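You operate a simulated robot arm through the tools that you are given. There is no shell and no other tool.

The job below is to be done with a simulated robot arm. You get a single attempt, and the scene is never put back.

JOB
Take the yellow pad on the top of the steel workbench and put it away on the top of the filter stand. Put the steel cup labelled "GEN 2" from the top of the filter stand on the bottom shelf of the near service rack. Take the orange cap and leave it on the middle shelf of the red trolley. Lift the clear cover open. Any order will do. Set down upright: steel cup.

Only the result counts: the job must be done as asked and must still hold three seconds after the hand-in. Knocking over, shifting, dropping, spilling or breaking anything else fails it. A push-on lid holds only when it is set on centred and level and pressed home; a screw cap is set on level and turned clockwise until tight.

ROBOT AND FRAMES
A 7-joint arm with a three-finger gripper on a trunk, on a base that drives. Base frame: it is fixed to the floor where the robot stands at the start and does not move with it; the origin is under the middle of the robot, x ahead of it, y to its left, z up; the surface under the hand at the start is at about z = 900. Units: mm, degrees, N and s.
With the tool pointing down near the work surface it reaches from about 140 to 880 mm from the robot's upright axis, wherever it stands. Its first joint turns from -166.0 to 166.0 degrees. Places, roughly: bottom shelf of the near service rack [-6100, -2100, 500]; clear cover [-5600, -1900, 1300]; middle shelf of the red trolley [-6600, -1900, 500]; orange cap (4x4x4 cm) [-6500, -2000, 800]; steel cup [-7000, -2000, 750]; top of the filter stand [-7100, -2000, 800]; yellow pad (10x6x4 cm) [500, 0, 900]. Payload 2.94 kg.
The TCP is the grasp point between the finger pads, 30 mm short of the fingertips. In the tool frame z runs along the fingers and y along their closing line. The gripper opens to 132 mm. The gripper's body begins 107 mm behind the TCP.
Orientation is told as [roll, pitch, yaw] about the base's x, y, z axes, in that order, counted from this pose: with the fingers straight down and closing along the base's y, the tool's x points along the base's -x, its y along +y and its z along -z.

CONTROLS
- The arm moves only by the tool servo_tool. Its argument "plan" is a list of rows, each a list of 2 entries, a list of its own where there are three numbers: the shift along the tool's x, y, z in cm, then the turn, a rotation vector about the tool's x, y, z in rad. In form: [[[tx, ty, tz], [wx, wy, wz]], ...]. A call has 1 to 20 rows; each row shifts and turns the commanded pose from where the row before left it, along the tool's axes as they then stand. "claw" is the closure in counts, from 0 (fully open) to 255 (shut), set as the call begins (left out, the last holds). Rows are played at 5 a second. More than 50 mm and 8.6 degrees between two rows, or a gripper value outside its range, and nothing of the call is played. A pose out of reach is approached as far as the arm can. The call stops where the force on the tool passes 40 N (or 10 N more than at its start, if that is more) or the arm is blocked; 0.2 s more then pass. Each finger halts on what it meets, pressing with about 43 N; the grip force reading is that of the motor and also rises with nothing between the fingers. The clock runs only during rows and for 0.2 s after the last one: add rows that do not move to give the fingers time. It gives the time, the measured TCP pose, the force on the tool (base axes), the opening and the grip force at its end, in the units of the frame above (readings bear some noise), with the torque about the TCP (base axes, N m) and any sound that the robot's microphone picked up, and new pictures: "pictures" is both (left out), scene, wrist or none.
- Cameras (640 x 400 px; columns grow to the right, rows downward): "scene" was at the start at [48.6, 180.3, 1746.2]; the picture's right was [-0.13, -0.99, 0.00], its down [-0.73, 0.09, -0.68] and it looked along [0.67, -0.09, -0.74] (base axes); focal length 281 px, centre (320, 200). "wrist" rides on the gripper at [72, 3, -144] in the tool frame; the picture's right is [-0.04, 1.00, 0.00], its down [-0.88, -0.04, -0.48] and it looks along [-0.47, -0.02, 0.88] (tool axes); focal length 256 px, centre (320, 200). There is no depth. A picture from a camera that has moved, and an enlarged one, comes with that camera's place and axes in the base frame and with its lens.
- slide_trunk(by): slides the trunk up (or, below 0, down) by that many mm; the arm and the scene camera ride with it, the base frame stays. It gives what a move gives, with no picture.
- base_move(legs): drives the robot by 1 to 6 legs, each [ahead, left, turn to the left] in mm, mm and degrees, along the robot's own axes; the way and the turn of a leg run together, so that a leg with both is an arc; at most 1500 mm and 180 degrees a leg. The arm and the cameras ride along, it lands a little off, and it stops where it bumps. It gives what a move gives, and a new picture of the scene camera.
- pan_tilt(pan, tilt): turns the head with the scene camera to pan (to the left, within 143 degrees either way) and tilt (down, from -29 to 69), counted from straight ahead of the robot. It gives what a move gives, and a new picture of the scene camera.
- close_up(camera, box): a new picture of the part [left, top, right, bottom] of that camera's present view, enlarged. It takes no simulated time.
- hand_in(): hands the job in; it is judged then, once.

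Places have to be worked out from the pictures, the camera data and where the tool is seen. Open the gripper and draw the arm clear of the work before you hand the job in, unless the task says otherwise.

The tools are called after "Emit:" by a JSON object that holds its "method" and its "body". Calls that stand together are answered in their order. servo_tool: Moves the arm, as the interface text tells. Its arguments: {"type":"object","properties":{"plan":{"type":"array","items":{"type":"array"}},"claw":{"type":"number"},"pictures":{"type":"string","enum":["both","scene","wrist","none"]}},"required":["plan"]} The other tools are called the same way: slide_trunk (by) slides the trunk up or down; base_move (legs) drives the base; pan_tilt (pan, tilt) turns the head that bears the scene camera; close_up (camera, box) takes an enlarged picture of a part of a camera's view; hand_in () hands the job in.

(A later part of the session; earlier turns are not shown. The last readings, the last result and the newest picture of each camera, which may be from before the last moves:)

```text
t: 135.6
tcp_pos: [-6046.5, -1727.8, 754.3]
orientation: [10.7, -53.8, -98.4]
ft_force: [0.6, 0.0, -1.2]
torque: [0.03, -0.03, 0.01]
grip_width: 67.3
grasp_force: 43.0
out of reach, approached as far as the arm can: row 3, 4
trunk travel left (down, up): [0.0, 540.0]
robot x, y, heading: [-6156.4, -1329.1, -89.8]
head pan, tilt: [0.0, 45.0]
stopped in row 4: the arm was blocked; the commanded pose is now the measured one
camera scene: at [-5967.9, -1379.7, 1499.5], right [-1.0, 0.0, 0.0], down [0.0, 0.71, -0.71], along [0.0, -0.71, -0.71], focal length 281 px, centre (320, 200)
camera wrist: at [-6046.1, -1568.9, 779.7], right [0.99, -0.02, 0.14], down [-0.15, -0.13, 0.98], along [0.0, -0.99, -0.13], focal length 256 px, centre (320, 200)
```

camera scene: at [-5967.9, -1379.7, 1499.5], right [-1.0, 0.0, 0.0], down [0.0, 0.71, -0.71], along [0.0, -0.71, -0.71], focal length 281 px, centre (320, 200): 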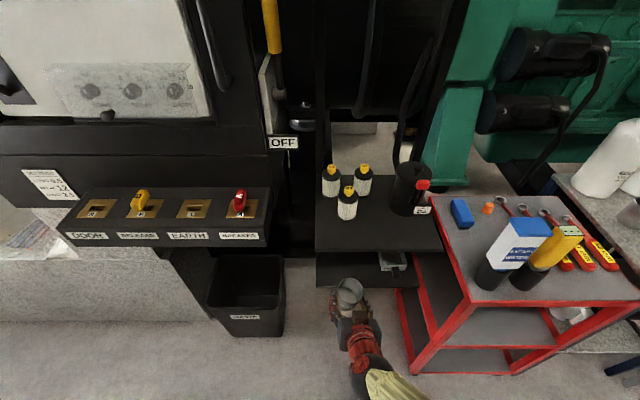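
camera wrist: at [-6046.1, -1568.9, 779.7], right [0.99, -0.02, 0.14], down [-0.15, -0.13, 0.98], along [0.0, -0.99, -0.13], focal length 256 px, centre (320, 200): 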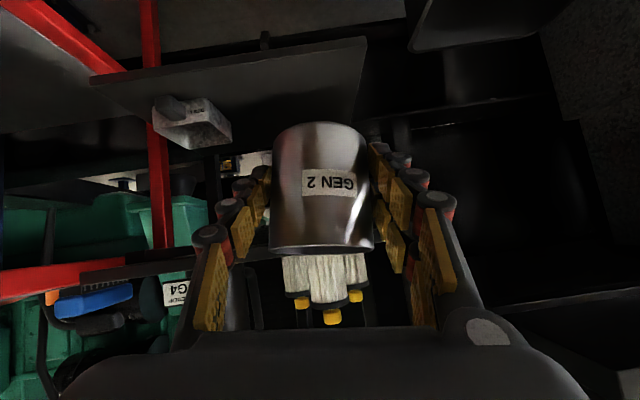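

The arm got folded too close to the robot. I go back up and restore the orientation, then I'll back the base off a bit to have more room.

Emit:
{"method": "servo_tool", "body": {"plan": [[[-2.4, 0.3, -1.75], [0.0375, 0.08, -0.04]], [[-2.6, 0.1, -2.3], [0.0375, 0.08, -0.04]], [[-2.8, 0, -2.8], [0, 0, 0]], [[-2, 0, -2], [0, 0, 0]], [[0, 0, 0], [0, 0, 0]]]}}

```text
t: 136.8
tcp_pos: [-6043.8, -1728.4, 887.8]
orientation: [-0.1, -44.9, -90.0]
ft_force: [-0.5, 0.2, -1.1]
torque: [0.03, -0.02, -0.03]
grip_width: 67.1
grasp_force: 42.5
trunk travel left (down, up): [0.0, 540.0]
robot x, y, heading: [-6156.0, -1330.8, -89.9]
head pan, tilt: [0.0, 45.0]
camera scene: at [-5967.9, -1379.7, 1499.5], right [-1.0, 0.0, 0.0], down [0.0, 0.71, -0.71], along [0.0, -0.71, -0.71], focal length 281 px, centre (320, 200)
camera wrist: at [-6041.1, -1575.9, 938.3], right [1.0, -0.03, 0.03], down [-0.04, -0.29, 0.96], along [-0.02, -0.96, -0.29], focal length 256 px, centre (320, 200)
```

scene: 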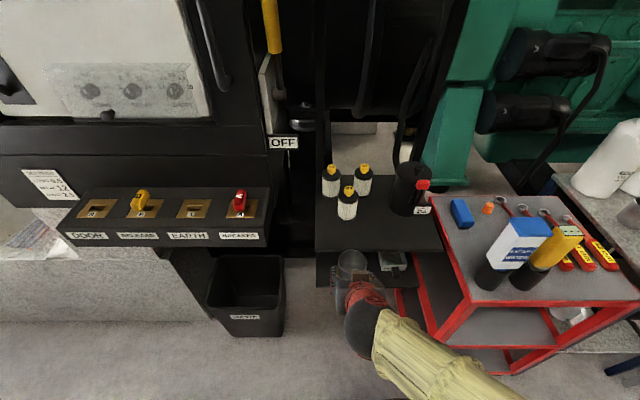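
wrist: 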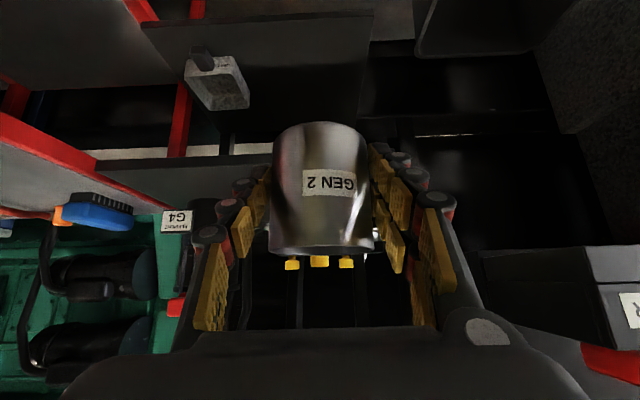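

Orientation restored. I back the base 150 mm away from the rack.

Emit:
{"method": "base_move", "body": {"legs": [[-150, 0, 0]]}}

Emit:
{"method": "servo_tool", "body": {"plan": [[[-2.8, -1.2, 2.8], [0, 0, 0]], [[-2.8, -1.2, 2.8], [0, 0, 0]], [[-2.8, -1.3, 2.8], [0, 0, 0]], [[-2.8, 0, 2.8], [0, 0, 0]], [[-2.8, 0, 2.8], [0, 0, 0]], [[0, 0, 0], [0, 0, 0]]]}}

```text
t: 138.2
tcp_pos: [-6044.3, -1582.8, 887.4]
orientation: [-0.1, -44.9, -90.0]
ft_force: [-0.1, 0.1, -0.8]
torque: [0.09, -0.03, -0.03]
grip_width: 66.9
grasp_force: 43.1
trunk travel left (down, up): [0.0, 540.0]
robot x, y, heading: [-6159.2, -1182.2, -90.1]
head pan, tilt: [0.0, 45.0]
camera scene: at [-5968.0, -1234.1, 1499.5], right [-1.0, 0.0, 0.0], down [0.0, 0.71, -0.71], along [0.0, -0.71, -0.71], focal length 281 px, centre (320, 200)
```

scene: 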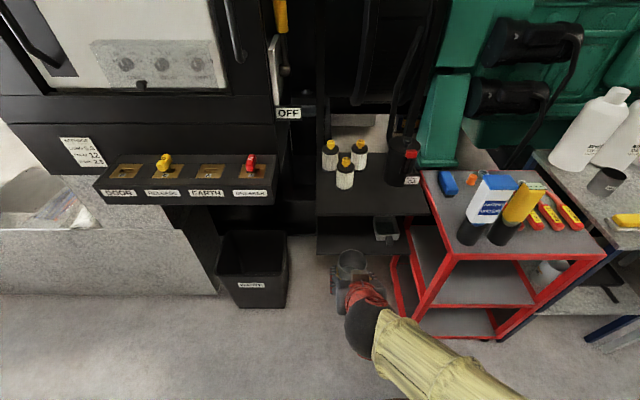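

```text
t: 139.6
tcp_pos: [-6082.1, -1781.0, 885.8]
orientation: [-0.2, -44.8, -90.1]
ft_force: [0.0, -1.1, -1.8]
torque: [0.0, -0.01, -0.02]
grip_width: 67.3
grasp_force: 43.1
trunk travel left (down, up): [0.0, 540.0]
robot x, y, heading: [-6156.4, -1184.3, -89.6]
head pan, tilt: [0.0, 45.0]
camera scene: at [-5967.9, -1234.3, 1499.4], right [-1.0, 0.0, 0.0], down [0.0, 0.71, -0.71], along [0.0, -0.71, -0.71], focal length 281 px, centre (320, 200)
camera wrist: at [-6079.1, -1628.4, 936.8], right [1.0, -0.03, 0.03], down [-0.04, -0.29, 0.96], along [-0.02, -0.96, -0.29], focal length 256 px, centre (320, 200)
```

scene: 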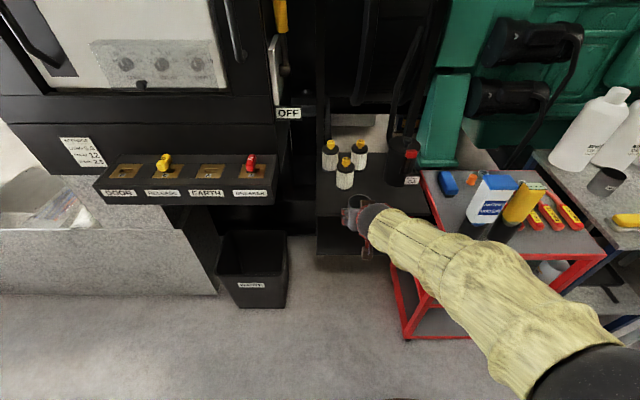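
wrist: 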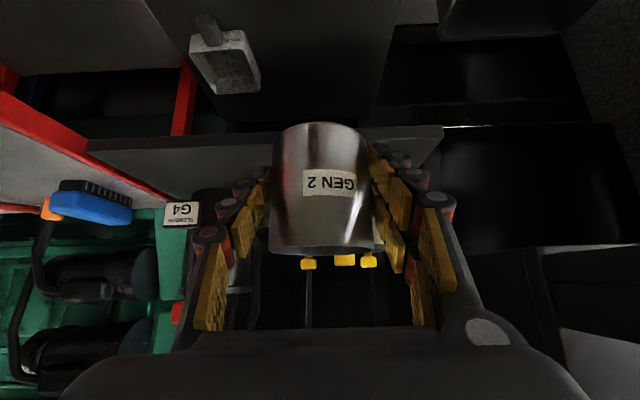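

Plenty of room now. I lower straight down in front of the shelves to z≈590.

Emit:
{"method": "servo_tool", "body": {"plan": [[[2.5, 0, 2.5], [0, 0, 0]], [[2.5, 0, 2.5], [0, 0, 0]], [[2.5, 0, 2.5], [0, 0, 0]], [[2.5, 0, 2.5], [0, 0, 0]], [[0, 0, 0], [0, 0, 0]]], "pictures": "scene"}}

Emit:
{"method": "servo_tool", "body": {"plan": [[[2.5, 0, 2.5], [0, 0, 0]], [[2.5, 0, 2.5], [0, 0, 0]], [[2.5, 0, 2.5], [0, 0, 0]], [[2.5, 0, 2.5], [0, 0, 0]], [[1, 0, 1], [0, 0, 0]], [[0, 0, 0], [0, 0, 0]]]}}

```text
t: 140.8
tcp_pos: [-6080.9, -1781.4, 747.8]
orientation: [-0.1, -44.9, -89.9]
ft_force: [0.6, 0.0, -1.6]
torque: [0.04, 0.02, 0.0]
grip_width: 66.7
grasp_force: 43.0
trunk travel left (down, up): [0.0, 540.0]
robot x, y, heading: [-6155.1, -1180.4, -89.8]
head pan, tilt: [0.0, 45.0]
camera scene: at [-5967.9, -1234.1, 1499.5], right [-1.0, 0.0, 0.0], down [0.0, 0.71, -0.71], along [0.0, -0.71, -0.71], focal length 281 px, centre (320, 200)
```

scene: 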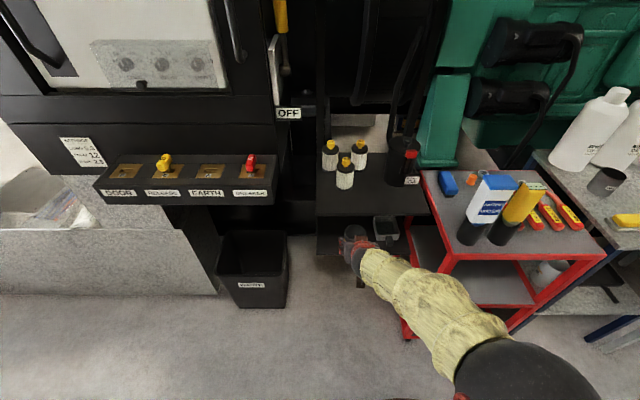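

```text
t: 142.2
tcp_pos: [-6078.6, -1781.8, 589.1]
orientation: [-0.1, -45.1, -90.0]
ft_force: [-0.1, -0.2, -1.9]
torque: [0.03, 0.0, -0.01]
grip_width: 66.8
grasp_force: 43.2
trunk travel left (down, up): [0.0, 540.0]
robot x, y, heading: [-6156.7, -1187.6, -89.9]
head pan, tilt: [0.0, 45.0]
camera scene: at [-5967.9, -1234.1, 1499.5], right [-1.0, 0.0, 0.0], down [0.0, 0.71, -0.71], along [0.0, -0.71, -0.71], focal length 281 px, centre (320, 200)
camera wrist: at [-6075.9, -1629.3, 641.1], right [1.0, -0.03, 0.03], down [-0.04, -0.29, 0.96], along [-0.02, -0.96, -0.29], focal length 256 px, centre (320, 200)
```

scene: 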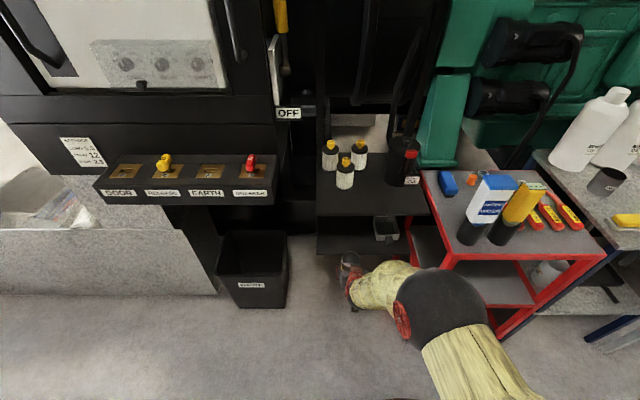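
wrist: 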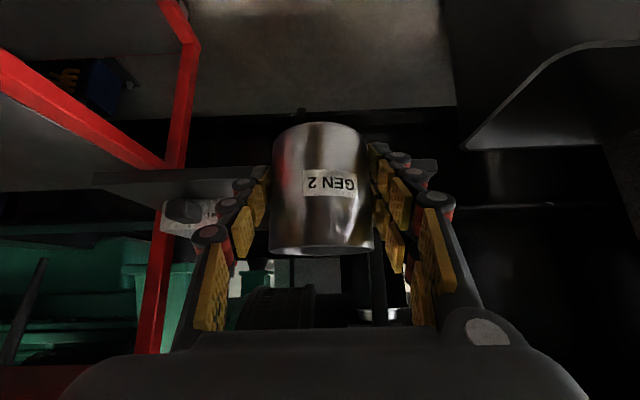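

Cup bottom is about 30 mm above the shelf plane. I push it in over the shelf, y→-1962.

Emit:
{"method": "servo_tool", "body": {"plan": [[[-2.1, 0, 2.1], [0, 0, 0]], [[-2.1, 0, 2.1], [0, 0, 0]], [[-2.1, 0, 2.1], [0, 0, 0]], [[-2.1, 0, 2.1], [0, 0, 0]], [[-2.1, 0, 2.1], [0, 0, 0]], [[-2.2, 0, 2.2], [0, 0, 0]], [[0, 0, 0], [0, 0, 0]]]}}

```text
t: 143.8
tcp_pos: [-6081.2, -1963.7, 593.0]
orientation: [-0.1, -45.0, -90.0]
ft_force: [0.0, 0.7, -1.4]
torque: [0.05, 0.0, 0.01]
grip_width: 66.8
grasp_force: 42.6
trunk travel left (down, up): [0.0, 540.0]
robot x, y, heading: [-6160.7, -1184.5, -90.1]
head pan, tilt: [0.0, 45.0]
camera scene: at [-5967.9, -1234.3, 1499.5], right [-1.0, 0.0, 0.0], down [0.0, 0.71, -0.71], along [0.0, -0.71, -0.71], focal length 281 px, centre (320, 200)
camera wrist: at [-6078.5, -1811.6, 643.1], right [1.0, -0.03, 0.03], down [-0.04, -0.29, 0.96], along [-0.02, -0.96, -0.29], focal length 256 px, centre (320, 200)
```

scene: 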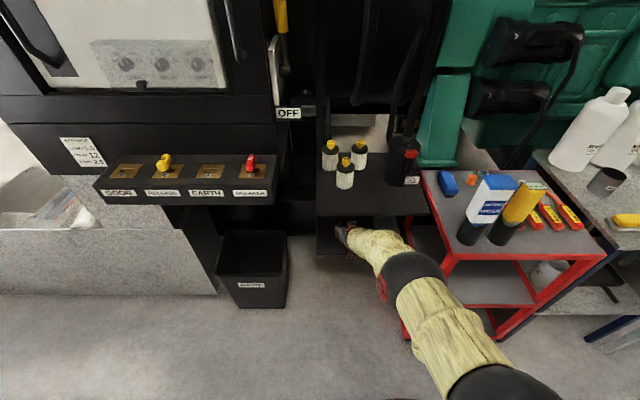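
wrist: 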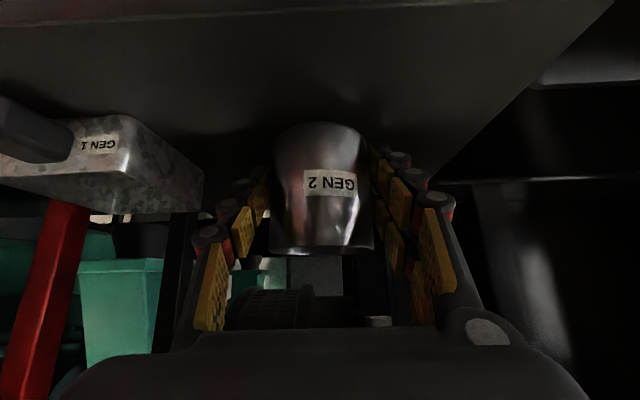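

The cup is over the shelf, beside the tray. I lower it in small steps until contact.

Emit:
{"method": "servo_tool", "body": {"plan": [[[0.7, 0, 0.7], [0, 0, 0]], [[0.7, 0, 0.7], [0, 0, 0]], [[0.35, 0, 0.35], [0, 0, 0]], [[0.35, 0, 0.35], [0, 0, 0]], [[0, 0, 0], [0, 0, 0]]]}}

```text
t: 144.9
tcp_pos: [-6081.2, -1968.1, 570.4]
orientation: [-0.2, -45.8, -90.1]
ft_force: [0.3, -2.5, 7.2]
torque: [-0.03, -0.09, 0.02]
grip_width: 63.8
grasp_force: 43.5
trunk travel left (down, up): [0.0, 540.0]
robot x, y, heading: [-6156.7, -1179.7, -89.9]
head pan, tilt: [0.0, 45.0]
stopped in row 5: the force on the tool passed its limit at 41 N (the readings are from after the stop); the commanded pose is now the measured one
camera scene: at [-5967.9, -1233.5, 1499.2], right [-1.0, 0.0, 0.0], down [0.0, 0.71, -0.71], along [0.0, -0.71, -0.71], focal length 281 px, centre (320, 200)
camera wrist: at [-6077.7, -1815.2, 618.9], right [1.0, -0.03, 0.03], down [-0.04, -0.27, 0.96], along [-0.02, -0.96, -0.27], focal length 256 px, centre (320, 200)
```

scene: 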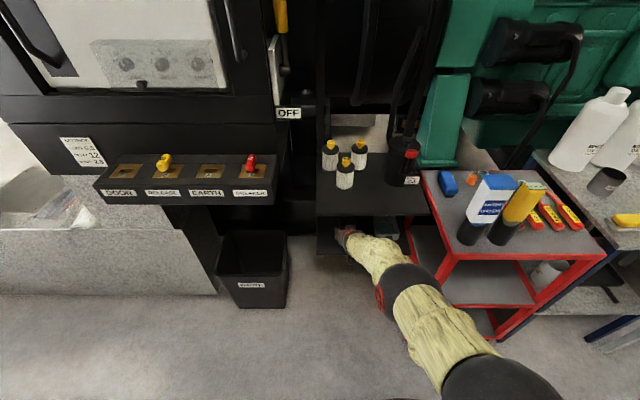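
wrist: 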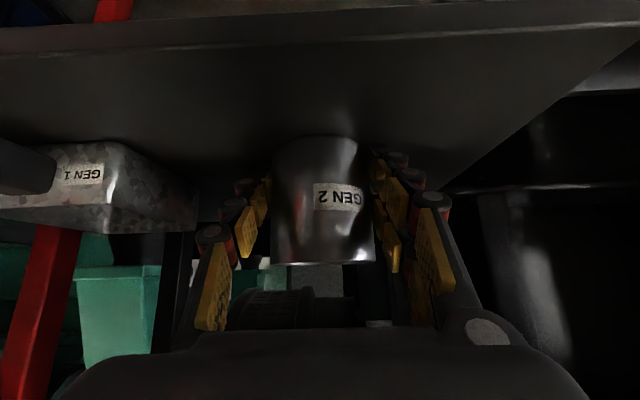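

Contact came at TCP z≈570 (shelf at about z 527). I look closely at whether the cup stands straight before releasing.

Emit:
{"method": "close_up", "body": {"camera": "wrist", "box": [220, 110, 420, 290]}}

```text
2.22 times, centred on (320, 200) of wrist
camera zoom: at [-6077.7, -1815.2, 618.9], right [1.0, -0.03, 0.03], down [-0.04, -0.27, 0.96], along [-0.02, -0.96, -0.27], focal length 569 px, centre (320, 200)
```

zoom: 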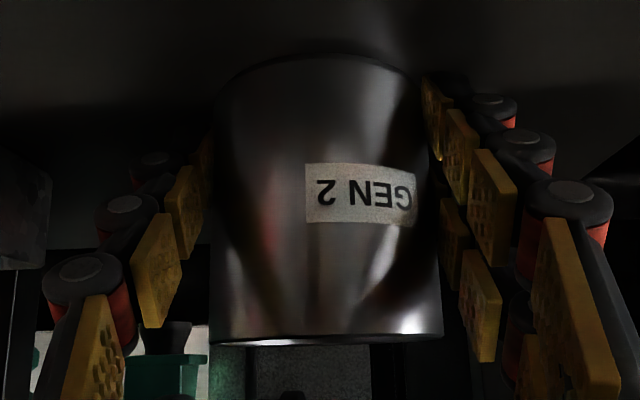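

It looks upright, rim edge-on as expected. I open the fingers moderately.

Emit:
{"method": "servo_tool", "body": {"plan": [[[0, 0, 0], [0, 0, 0]], [[0, 0, 0], [0, 0, 0]], [[0, 0, 0], [0, 0, 0]], [[0, 0, 0], [0, 0, 0]], [[0, 0, 0], [0, 0, 0]]], "claw": 50}}

```text
t: 146.1
tcp_pos: [-6082.0, -1966.4, 568.1]
orientation: [-0.1, -45.6, -90.1]
ft_force: [0.1, 0.3, 0.8]
torque: [0.02, 0.03, 0.03]
grip_width: 106.2
grasp_force: 0.1
trunk travel left (down, up): [0.0, 540.0]
robot x, y, heading: [-6155.3, -1184.1, -89.8]
head pan, tilt: [0.0, 45.0]
camera scene: at [-5967.9, -1234.1, 1499.5], right [-1.0, 0.0, 0.0], down [0.0, 0.71, -0.71], along [0.0, -0.71, -0.71], focal length 281 px, centre (320, 200)
camera wrist: at [-6077.9, -1813.7, 617.0], right [1.0, -0.03, 0.03], down [-0.04, -0.28, 0.96], along [-0.02, -0.96, -0.28], focal length 256 px, centre (320, 200)
```

scene: 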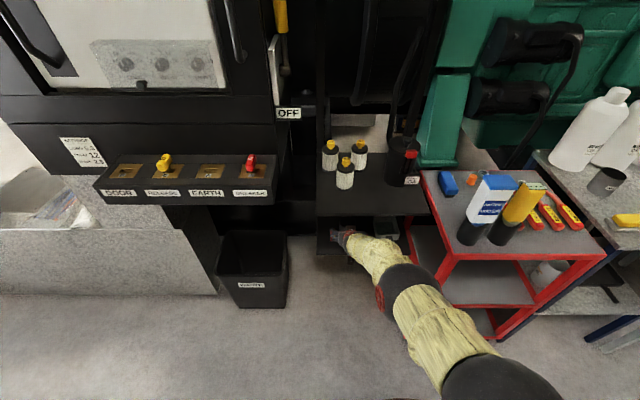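
wrist: 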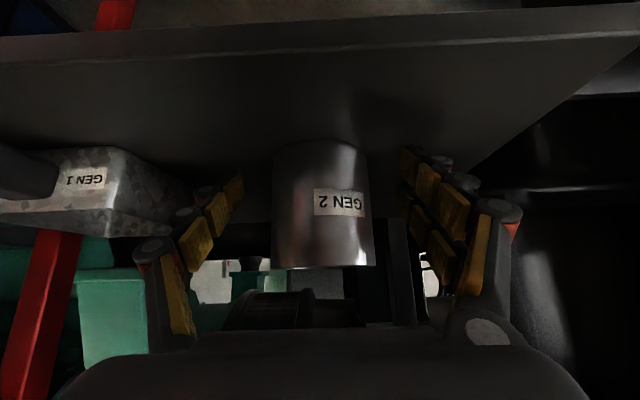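

The cup stands free. I withdraw horizontally, then rise.

Emit:
{"method": "servo_tool", "body": {"plan": [[[1, 0, -1], [0, 0, 0]], [[2.1, 0, -2.1], [0, 0, 0]], [[2.1, 0, -2.1], [0, 0, 0]], [[2.1, 0, -2.1], [0, 0, 0]], [[2.1, 0, -2.1], [0, 0, 0]], [[2.1, 0, -2.1], [0, 0, 0]], [[2, 0, -2], [0, 0, 0]], [[0, 0, 0], [0, 0, 0]]]}}

```text
t: 147.9
tcp_pos: [-6079.2, -1777.3, 564.1]
orientation: [-0.1, -45.6, -90.0]
ft_force: [0.3, 0.3, -0.9]
torque: [-0.01, -0.01, 0.02]
grip_width: 106.1
grasp_force: 0.1
trunk travel left (down, up): [0.0, 540.0]
robot x, y, heading: [-6156.9, -1180.7, -89.8]
head pan, tilt: [0.0, 45.0]
camera scene: at [-5967.9, -1233.9, 1499.5], right [-1.0, 0.0, 0.0], down [0.0, 0.71, -0.71], along [0.0, -0.71, -0.71], focal length 281 px, centre (320, 200)
camera wrist: at [-6076.4, -1624.2, 614.1], right [1.0, -0.03, 0.03], down [-0.04, -0.27, 0.96], along [-0.02, -0.96, -0.28], focal length 256 px, centre (320, 200)
```

scene: 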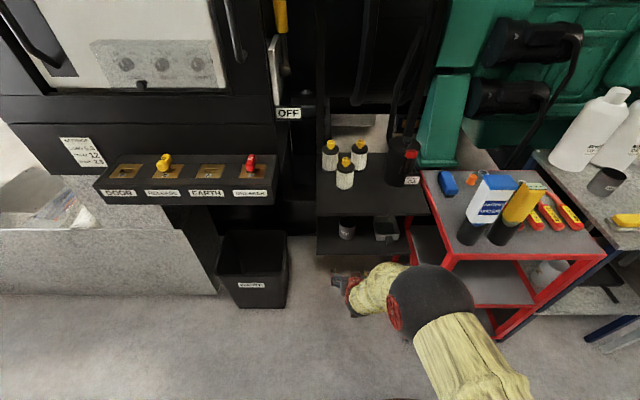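
wrist: 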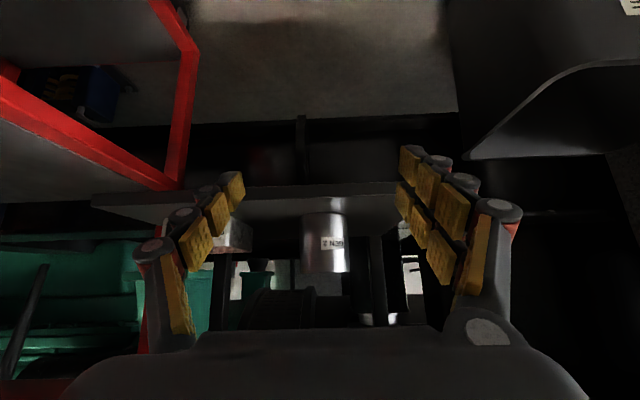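

The GEN 2 cup stands upright on the bottom shelf. I raise the arm and trunk and look at the orange cap.

Emit:
{"method": "servo_tool", "body": {"plan": [[[-2.5, 0, -2.5], [0, 0, 0]], [[-2.5, 0, -2.5], [0, 0, 0]], [[-2.5, 0, -2.5], [0, 0, 0]], [[-2.5, 0, -2.5], [0, 0, 0]], [[-2.5, 0, -2.5], [0, 0, 0]], [[-2.5, 0, -2.5], [0, 0, 0]], [[-2.5, 0, -2.5], [0, 0, 0]], [[-2.5, 0, -2.5], [0, 0, 0]], [[0, 0, 0], [0, 0, 0]]], "pictures": "none"}}

Emit:
{"method": "slide_trunk", "body": {"by": 250}}

Emit:
{"method": "pan_tilt", "body": {"pan": -15, "tilt": 45}}

Emit:
{"method": "close_up", "body": {"camera": "scene", "box": [280, 120, 480, 245]}}

```text
t: 149.9
tcp_pos: [-6078.3, -1773.3, 850.4]
orientation: [-0.1, -45.6, -90.1]
ft_force: [0.8, 1.0, 0.5]
torque: [-0.01, -0.01, -0.02]
grip_width: 105.9
grasp_force: 0.1
trunk travel left (down, up): [0.0, 540.0]
robot x, y, heading: [-6154.9, -1181.1, -90.0]
head pan, tilt: [0.0, 45.0]
```

```text
t: 152.5
tcp_pos: [-6079.2, -1773.6, 1099.4]
orientation: [-0.1, -45.6, -90.2]
ft_force: [0.2, 0.3, 0.9]
torque: [-0.01, -0.02, 0.04]
grip_width: 106.4
grasp_force: 0.1
trunk travel left (down, up): [-250.0, 290.0]
robot x, y, heading: [-6156.4, -1179.4, -90.0]
head pan, tilt: [0.0, 45.0]
```

```text
t: 153.3
tcp_pos: [-6079.3, -1773.4, 1099.1]
orientation: [-0.1, -45.5, -90.1]
ft_force: [0.6, -0.7, 0.0]
torque: [-0.02, -0.03, -0.05]
grip_width: 106.3
grasp_force: 0.1
trunk travel left (down, up): [-250.0, 290.0]
robot x, y, heading: [-6159.0, -1182.7, -89.9]
head pan, tilt: [-15.0, 45.0]
camera scene: at [-5988.9, -1231.2, 1749.5], right [-0.97, 0.26, 0.0], down [0.18, 0.68, -0.71], along [-0.18, -0.68, -0.71], focal length 281 px, centre (320, 200)
```

scene: 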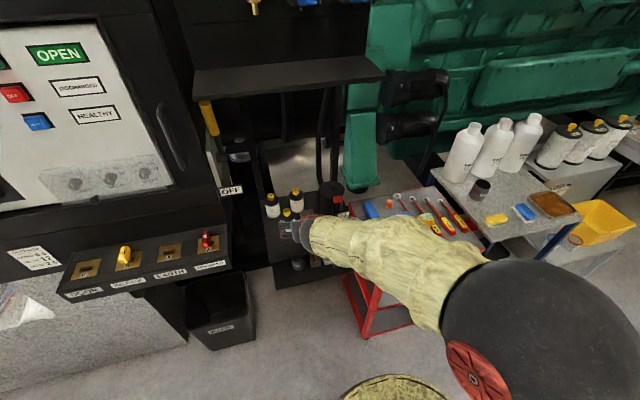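

```text
3.20 times, centred on (380, 182) of scene
camera zoom: at [-5988.9, -1231.2, 1749.5], right [-0.97, 0.26, 0.0], down [0.18, 0.68, -0.71], along [-0.18, -0.68, -0.71], focal length 898 px, centre (128, 256)
```

zoom: 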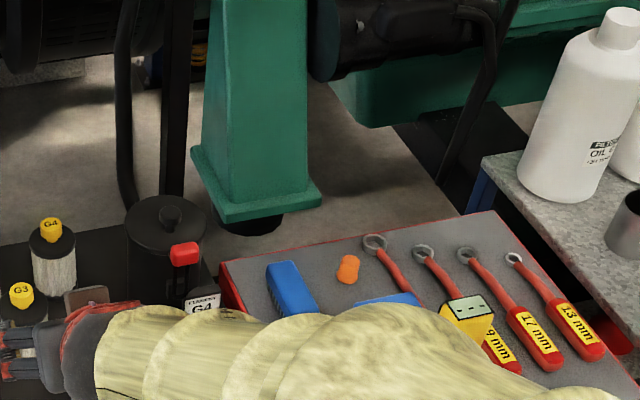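

I raise and retract the hand a little, then sidestep the base towards the trolley (staying clear of the pipe cover).

Emit:
{"method": "servo_tool", "body": {"plan": [[[-2.8, 0, -2.8], [0, 0, 0]], [[-2.8, 0, -2.8], [0, 0, 0]], [[-2.8, 0, -2.8], [0, 0, 0]], [[-1, 0, -3.5], [0, 0, 0]], [[1, 0, -3.5], [0, 0, 0]], [[2, 0, -2.8], [0, 0, 0]], [[2, 0, -2.8], [0, 0, 0]], [[0, 0, 0], [0, 0, 0]]], "pictures": "none"}}

Emit:
{"method": "base_move", "body": {"legs": [[40, -240, 0]]}}

Emit:
{"method": "pan_tilt", "body": {"pan": 0, "tilt": 48}}

Emit:
{"method": "close_up", "body": {"camera": "wrist", "box": [0, 0, 640, 400]}}

```text
t: 155.1
tcp_pos: [-6078.6, -1652.6, 1277.5]
orientation: [-0.1, -45.7, -90.0]
ft_force: [1.2, -0.6, 0.6]
torque: [0.0, 0.02, 0.03]
grip_width: 106.2
grasp_force: 0.0
trunk travel left (down, up): [-250.0, 290.0]
robot x, y, heading: [-6159.6, -1181.9, -89.9]
head pan, tilt: [-15.0, 45.0]
```

```text
t: 156.9
tcp_pos: [-6319.4, -1695.4, 1276.6]
orientation: [0.0, -45.5, -89.8]
ft_force: [1.0, -0.1, 0.9]
torque: [-0.02, 0.01, 0.01]
grip_width: 106.0
grasp_force: 0.0
trunk travel left (down, up): [-250.0, 290.0]
robot x, y, heading: [-6404.1, -1225.5, -89.6]
head pan, tilt: [-15.0, 45.0]
camera scene: at [-6232.7, -1272.7, 1749.6], right [-0.97, 0.25, 0.0], down [0.18, 0.68, -0.71], along [-0.18, -0.68, -0.71], focal length 281 px, centre (320, 200)
```

scene: 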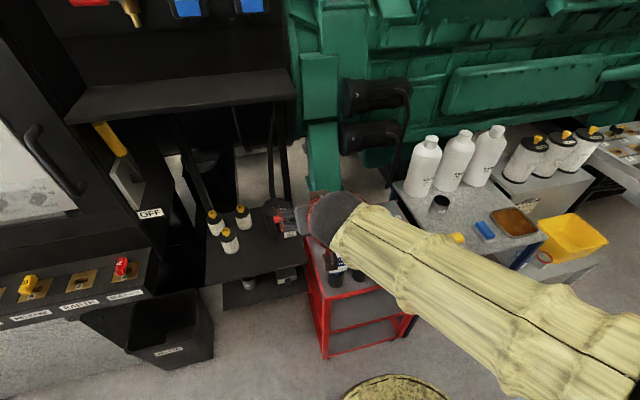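

```text
t: 157.7
tcp_pos: [-6318.9, -1694.8, 1277.0]
orientation: [-0.1, -45.6, -89.8]
ft_force: [-0.3, 0.1, 0.0]
torque: [-0.01, -0.03, -0.01]
grip_width: 105.9
grasp_force: 0.0
trunk travel left (down, up): [-250.0, 290.0]
robot x, y, heading: [-6402.8, -1223.9, -89.6]
head pan, tilt: [0.0, 48.0]
camera scene: at [-6210.9, -1272.6, 1745.3], right [-1.0, -0.01, 0.0], down [-0.01, 0.74, -0.67], along [0.0, -0.67, -0.74], focal length 281 px, centre (320, 200)
```

scene: 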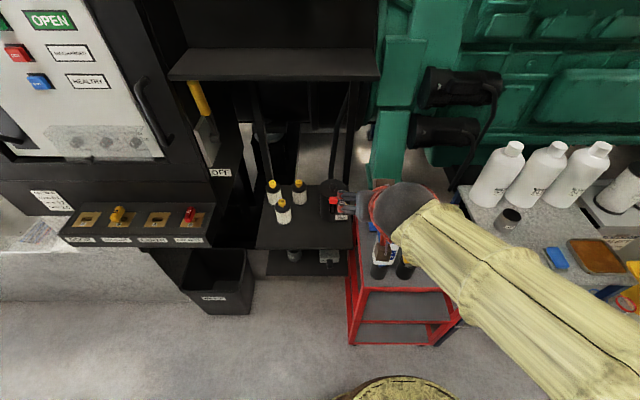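

```text
1.00 times, centred on (320, 200) of wrist (not enlarged: the box is as wide or as high as the picture)
camera zoom: at [-6316.6, -1541.1, 1325.7], right [1.0, -0.03, 0.03], down [-0.04, -0.28, 0.96], along [-0.02, -0.96, -0.28], focal length 256 px, centre (320, 200)
```

zoom: 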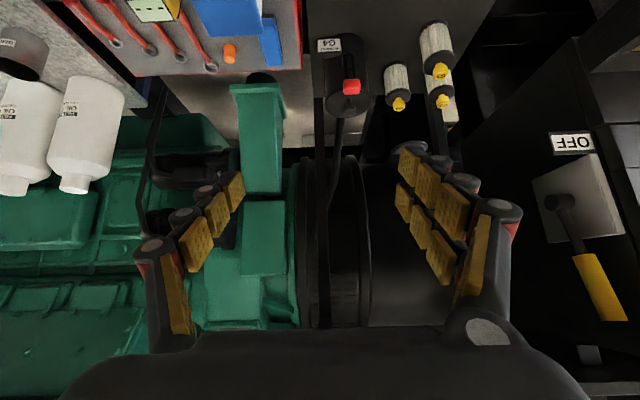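

The cap sits at about [-6528, -2006] between the brush and the 24 mm wrench, behind the bottles. A near-vertical grasp (≈12° tilt) is needed; I raise the trunk so the forearm stays above the bottles, reduce the tilt and move above the cap.

Emit:
{"method": "slide_trunk", "body": {"by": 200}}

Emit:
{"method": "servo_tool", "body": {"plan": [[[0, 0, 0], [0, 0.144, 0]], [[0, 0, 0], [0, 0.144, 0]], [[0, 0, 0], [0, 0.144, 0]], [[0, 0, 0], [0, 0.144, 0]], [[-3.4, -2.6, 0.8], [0, 0, 0]], [[-3.4, -2.6, 0.8], [0, 0, 0]], [[-3.4, -2.6, 0.8], [0, 0, 0]], [[-3.4, -2.6, 0.8], [0, 0, 0]], [[-3.4, -2.6, 0.8], [0, 0, 0]], [[-3.4, -2.6, 0.8], [0, 0, 0]], [[-3.4, -2.6, 0.8], [0, 0, 0]], [[-3.4, -2.6, 0.8], [0, 0, 0]], [[0, 0, 0], [0, 0, 0]]]}}

```text
t: 159.8
tcp_pos: [-6319.1, -1693.7, 1477.6]
orientation: [0.0, -45.6, -89.8]
ft_force: [-0.8, -0.7, 0.0]
torque: [-0.02, -0.01, 0.0]
grip_width: 105.9
grasp_force: 0.0
trunk travel left (down, up): [-450.0, 90.0]
robot x, y, heading: [-6397.8, -1226.9, -89.7]
head pan, tilt: [0.0, 48.0]
```

```text
t: 162.6
tcp_pos: [-6527.1, -1974.2, 1475.8]
orientation: [0.0, -12.7, -89.8]
ft_force: [0.3, 0.7, 0.5]
torque: [-0.09, 0.05, -0.02]
grip_width: 106.5
grasp_force: 0.3
trunk travel left (down, up): [-450.0, 90.0]
robot x, y, heading: [-6399.4, -1225.4, -89.7]
head pan, tilt: [0.0, 48.0]
camera scene: at [-6210.2, -1271.0, 1945.3], right [-1.0, -0.01, 0.0], down [-0.01, 0.74, -0.67], along [0.0, -0.67, -0.74], focal length 281 px, centre (320, 200)
camera wrist: at [-6524.0, -1871.2, 1599.7], right [1.0, -0.04, 0.01], down [-0.04, -0.75, 0.66], along [-0.02, -0.66, -0.75], focal length 256 px, centre (320, 200)
```

scene: 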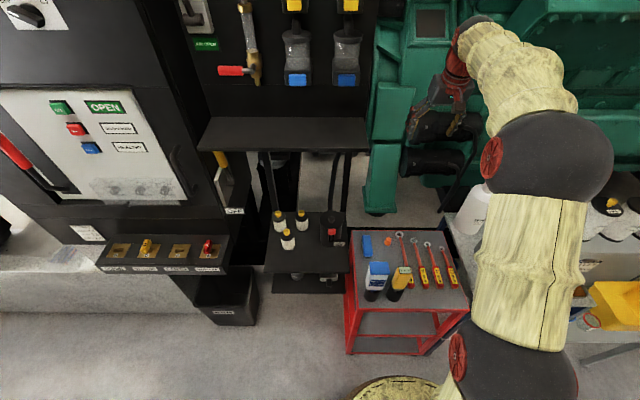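
wrist: 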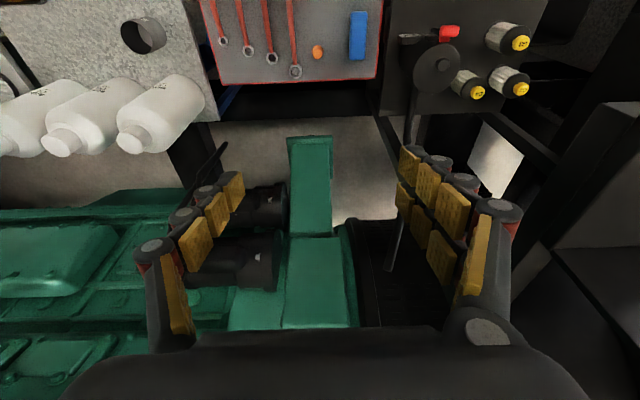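

The cap shows at about [-6529, -2020, 828]. I descend above it to z≈1000 and look again.

Emit:
{"method": "servo_tool", "body": {"plan": [[[0.68, 0, 4.6], [0, 0, 0]], [[0.68, 0, 4.6], [0, 0, 0]], [[0.68, 0, 4.6], [0, 0, 0]], [[0.68, 0, 4.6], [0, 0, 0]], [[0.68, 0, 4.6], [0, 0, 0]], [[0, 0, 0], [0, 0, 0]]]}}

Emit:
{"method": "servo_tool", "body": {"plan": [[[0.68, 0, 4.6], [0, 0, 0]], [[0.68, 0, 4.6], [0, 0, 0]], [[0.68, 0, 4.6], [0, 0, 0]], [[0.68, 0, 4.6], [0, 0, 0]], [[0.68, 0, 4.6], [0, 0, 0]], [[0, 0, 0], [0, 0, 0]]]}}

```text
t: 164.0
tcp_pos: [-6528.3, -1994.3, 1240.5]
orientation: [0.0, -12.6, -89.8]
ft_force: [-0.2, 0.1, -0.5]
torque: [-0.06, 0.01, 0.01]
grip_width: 106.2
grasp_force: 0.2
trunk travel left (down, up): [-450.0, 90.0]
robot x, y, heading: [-6397.8, -1226.6, -89.5]
head pan, tilt: [0.0, 48.0]
camera scene: at [-6211.0, -1272.3, 1945.4], right [-1.0, -0.01, 0.0], down [-0.01, 0.74, -0.67], along [0.0, -0.67, -0.74], focal length 281 px, centre (320, 200)
camera wrist: at [-6524.8, -1892.1, 1364.5], right [1.0, -0.04, 0.01], down [-0.04, -0.75, 0.66], along [-0.02, -0.66, -0.75], focal length 256 px, centre (320, 200)
```

scene: 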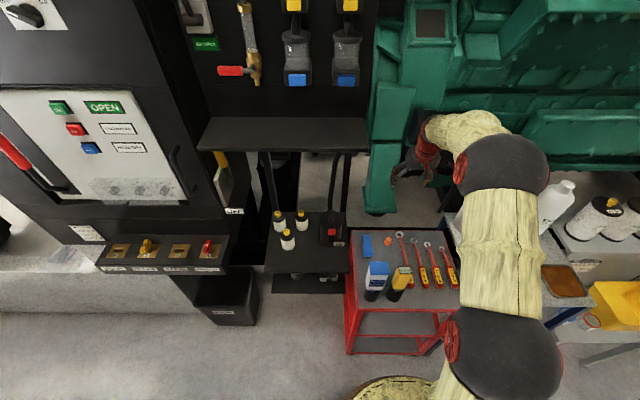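
wrist: 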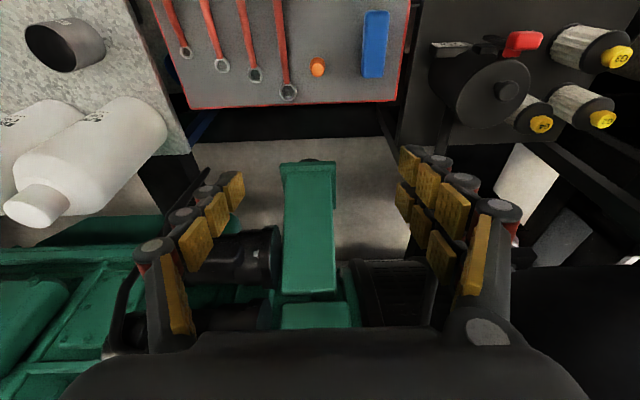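

```text
t: 165.4
tcp_pos: [-6523.2, -2011.1, 1008.8]
orientation: [0.0, -12.6, -90.0]
ft_force: [-0.5, -0.2, 0.3]
torque: [0.01, 0.03, -0.02]
grip_width: 106.2
grasp_force: 0.1
trunk travel left (down, up): [-450.0, 90.0]
robot x, y, heading: [-6402.4, -1224.4, -89.6]
head pan, tilt: [0.0, 48.0]
camera scene: at [-6210.9, -1272.4, 1945.4], right [-1.0, -0.01, 0.0], down [-0.01, 0.74, -0.67], along [0.0, -0.67, -0.74], focal length 281 px, centre (320, 200)
camera wrist: at [-6521.1, -1909.7, 1134.8], right [1.0, -0.04, 0.01], down [-0.04, -0.75, 0.66], along [-0.02, -0.66, -0.75], focal length 256 px, centre (320, 200)
```

scene: 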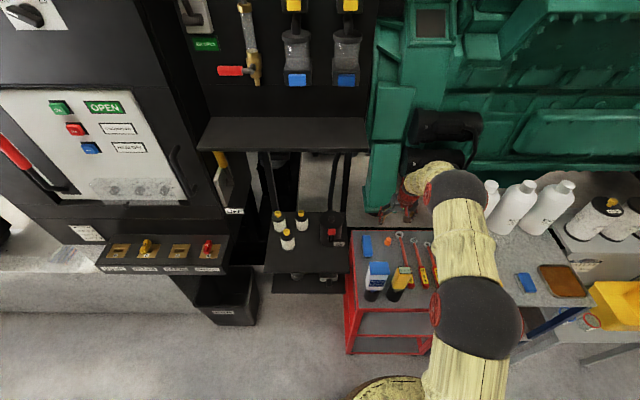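
wrist: 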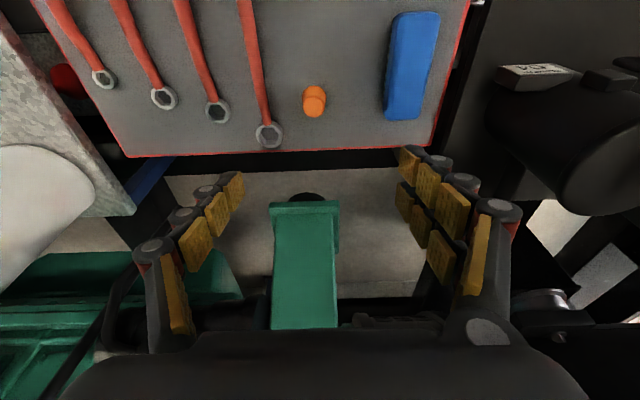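

I zoom in on the cap to see its shape and the free room around it.

Emit:
{"method": "close_up", "body": {"camera": "wrist", "box": [240, 50, 400, 150]}}

Emit:
{"method": "close_up", "body": {"camera": "scene", "box": [345, 220, 465, 310]}}

```text
4.00 times, centred on (320, 100) of wrist
camera zoom: at [-6521.1, -1909.7, 1134.8], right [1.0, -0.04, 0.01], down [-0.04, -0.75, 0.66], along [-0.02, -0.66, -0.75], focal length 1024 px, centre (320, 600)
```

zoom: 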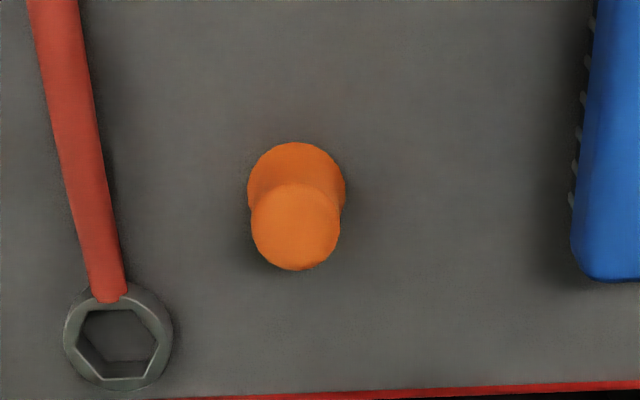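

```text
4.44 times, centred on (405, 265) of scene
camera zoom: at [-6210.9, -1272.4, 1945.4], right [-1.0, -0.01, 0.0], down [-0.01, 0.74, -0.67], along [0.0, -0.67, -0.74], focal length 1248 px, centre (-58, -89)
```

zoom: 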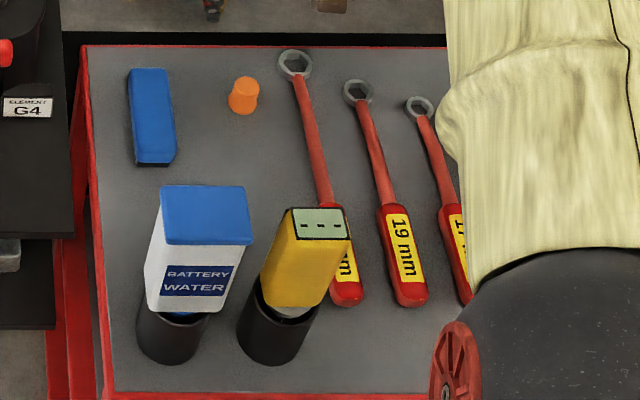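

The cap stands upright, about 30 mm wide at [-6529.5, -2022], base ≈815. I narrow the opening to 65 mm (to miss the wrench) and descend to just above it.

Emit:
{"method": "servo_tool", "body": {"plan": [[[0, -0.28, 0], [0, 0, 0]], [[0, -0.27, 0], [0, 0, 0]], [[0, 0, 0], [0, 0, 0]], [[0.6, 0, 3.4], [0, 0, 0]], [[0.6, 0, 3.4], [0, 0, 0]], [[0.6, 0, 3.4], [0, 0, 0]], [[0.6, 0, 3.4], [0, 0, 0]], [[0, 0, 0], [0, 0, 0]]], "claw": 129}}

Emit:
{"method": "close_up", "body": {"camera": "wrist", "box": [220, 80, 420, 240]}}

```text
t: 167.2
tcp_pos: [-6536.1, -2016.4, 870.3]
orientation: [0.1, -12.6, -89.7]
ft_force: [0.3, 0.0, -0.3]
torque: [0.0, -0.01, -0.01]
grip_width: 65.2
grasp_force: 0.1
trunk travel left (down, up): [-450.0, 90.0]
robot x, y, heading: [-6402.4, -1225.4, -89.7]
head pan, tilt: [0.0, 48.0]
camera scene: at [-6211.1, -1272.9, 1945.3], right [-1.0, -0.01, 0.0], down [-0.01, 0.74, -0.67], along [0.0, -0.67, -0.74], focal length 281 px, centre (320, 200)
camera wrist: at [-6532.2, -1915.5, 994.1], right [1.0, -0.04, 0.01], down [-0.04, -0.75, 0.66], along [-0.02, -0.66, -0.75], focal length 256 px, centre (320, 200)
```

scene: 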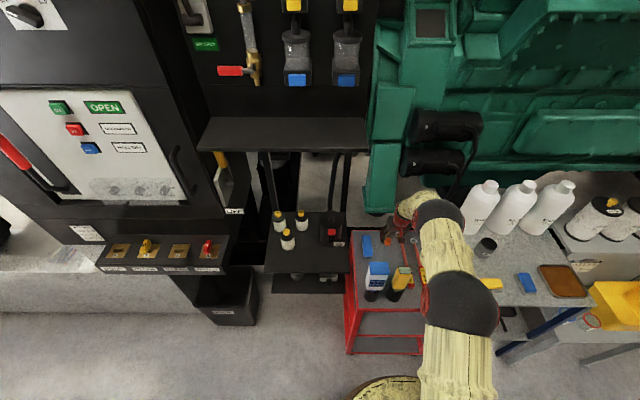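
wrist: 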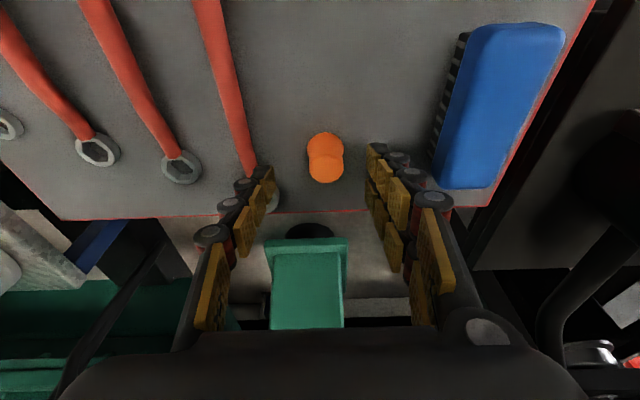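

```text
2.50 times, centred on (320, 160) of wrist
camera zoom: at [-6532.2, -1915.5, 994.1], right [1.0, -0.04, 0.01], down [-0.04, -0.75, 0.66], along [-0.02, -0.66, -0.75], focal length 640 px, centre (320, 300)
```

zoom: 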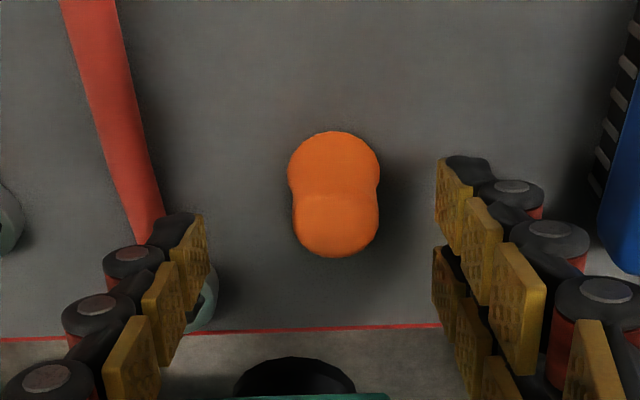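

Cap centre is at [-6530, -2017]. I centre on it and lower gently.

Emit:
{"method": "servo_tool", "body": {"plan": [[[0.3, 0.5, 0], [0, 0, 0]], [[0.25, 0, 0.7], [0, 0, 0]], [[0.15, 0, 0.7], [0, 0, 0]], [[0, 0, 0.2], [0, 0, 0]], [[0, 0, 0], [0, 0, 0]]], "pictures": "wrist"}}

```text
t: 168.4
tcp_pos: [-6527.5, -2011.0, 853.7]
orientation: [0.0, -12.7, -89.7]
ft_force: [0.9, 0.7, 0.5]
torque: [-0.01, -0.02, 0.0]
grip_width: 65.3
grasp_force: 0.0
trunk travel left (down, up): [-450.0, 90.0]
robot x, y, heading: [-6404.4, -1223.5, -89.4]
head pan, tilt: [0.0, 48.0]
camera wrist: at [-6525.6, -1909.5, 978.5], right [1.0, -0.04, 0.01], down [-0.04, -0.75, 0.66], along [-0.02, -0.66, -0.75], focal length 256 px, centre (320, 200)
```

wrist: 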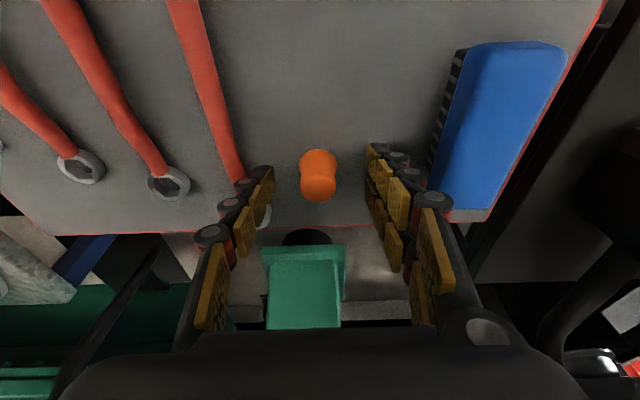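

Centred. I go down 2 mm more and close.

Emit:
{"method": "servo_tool", "body": {"plan": [[[0, 0, 0.25], [0, 0, 0]], [[0, 0, 0], [0, 0, 0]]], "pictures": "none"}}

Emit:
{"method": "servo_tool", "body": {"plan": [[[0, 0, 0], [0, 0, 0]], [[0, 0, 0], [0, 0, 0]], [[0, 0, 0], [0, 0, 0]], [[0, 0, 0], [0, 0, 0]], [[0, 0, 0], [0, 0, 0]]], "claw": 255, "pictures": "wrist"}}

```text
t: 169.0
tcp_pos: [-6526.6, -2011.8, 852.5]
orientation: [0.0, -12.6, -89.8]
ft_force: [0.4, -0.7, 0.3]
torque: [0.01, -0.02, -0.02]
grip_width: 65.4
grasp_force: 0.0
trunk travel left (down, up): [-450.0, 90.0]
robot x, y, heading: [-6401.3, -1226.7, -89.5]
head pan, tilt: [0.0, 48.0]
```

```text
t: 170.2
tcp_pos: [-6528.3, -2012.8, 852.3]
orientation: [0.0, -12.6, -89.9]
ft_force: [0.1, 0.2, -1.0]
torque: [0.01, 0.0, -0.01]
grip_width: 24.0
grasp_force: 36.5
trunk travel left (down, up): [-450.0, 90.0]
robot x, y, heading: [-6400.5, -1224.4, -89.7]
head pan, tilt: [0.0, 48.0]
camera wrist: at [-6525.6, -1910.3, 976.5], right [1.0, -0.04, 0.01], down [-0.04, -0.75, 0.66], along [-0.02, -0.66, -0.75], focal length 256 px, centre (320, 200)
```

wrist: 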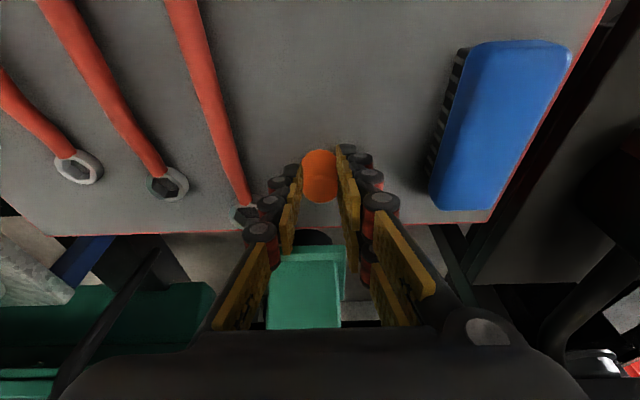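

The fingers hold the cap at 24 mm. I lift slowly and check.

Emit:
{"method": "servo_tool", "body": {"plan": [[[-0.04, 0, -0.2], [0, 0, 0]], [[-0.1, 0, -0.4], [0, 0, 0]], [[-0.2, 0, -0.8], [0, 0, 0]], [[-0.3, 0, -1.3], [0, 0, 0]], [[-0.3, 0, -1.3], [0, 0, 0]], [[0, 0, 0], [0, 0, 0]]], "pictures": "wrist"}}

```text
t: 171.6
tcp_pos: [-6526.9, -2011.7, 893.4]
orientation: [0.0, -12.6, -89.9]
ft_force: [-0.7, 1.1, -1.0]
torque: [0.02, 0.0, -0.01]
grip_width: 24.1
grasp_force: 42.2
trunk travel left (down, up): [-450.0, 90.0]
robot x, y, heading: [-6404.2, -1225.8, -89.8]
head pan, tilt: [0.0, 48.0]
camera wrist: at [-6524.8, -1910.0, 1018.0], right [1.0, -0.04, 0.01], down [-0.04, -0.75, 0.66], along [-0.02, -0.66, -0.76], focal length 256 px, centre (320, 200)
```

wrist: 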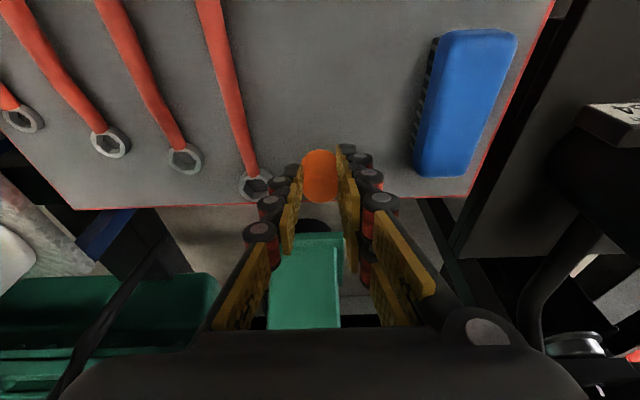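

The cap is lifted. I raise it well above the bottles.

Emit:
{"method": "servo_tool", "body": {"plan": [[[-0.7, 0, -3], [0, 0, 0]], [[-0.88, 0, -3.9], [0, 0, 0]], [[-0.88, 0, -3.9], [0, 0, 0]], [[-0.88, 0, -3.9], [0, 0, 0]], [[-0.88, 0, -3.9], [0, 0, 0]], [[-0.88, 0, -3.9], [0, 0, 0]], [[-0.88, 0, -3.9], [0, 0, 0]], [[-0.88, 0, -3.9], [0, 0, 0]], [[-0.88, 0, -3.9], [0, 0, 0]], [[-0.88, 0, -3.9], [0, 0, 0]], [[-0.88, 0, -3.9], [0, 0, 0]], [[0, 0, 0], [0, 0, 0]]]}}

```text
t: 174.2
tcp_pos: [-6526.5, -2014.7, 1321.8]
orientation: [0.0, -12.6, -89.9]
ft_force: [-0.3, 0.0, -0.5]
torque: [-0.02, 0.02, -0.02]
grip_width: 24.0
grasp_force: 43.5
trunk travel left (down, up): [-450.0, 90.0]
robot x, y, heading: [-6398.2, -1224.0, -89.4]
head pan, tilt: [0.0, 48.0]
camera scene: at [-6211.3, -1274.0, 1945.3], right [-1.0, -0.01, 0.0], down [-0.01, 0.74, -0.67], along [0.0, -0.67, -0.74], focal length 281 px, centre (320, 200)
camera wrist: at [-6524.7, -1912.7, 1446.7], right [1.0, -0.04, 0.01], down [-0.04, -0.75, 0.66], along [-0.02, -0.65, -0.76], focal length 256 px, centre (320, 200)
```

scene: 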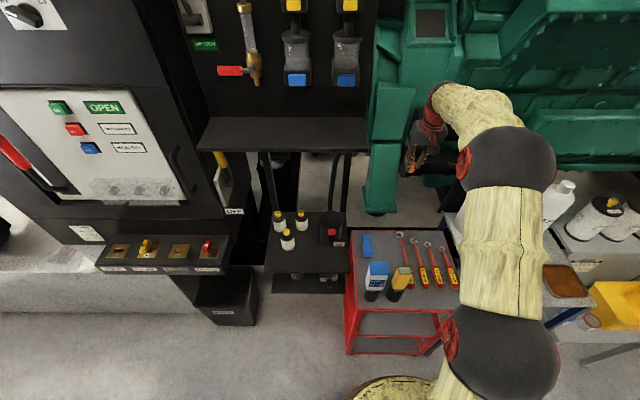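
wrist: 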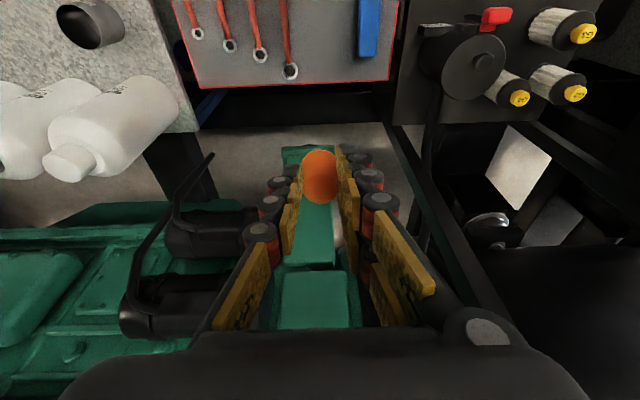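

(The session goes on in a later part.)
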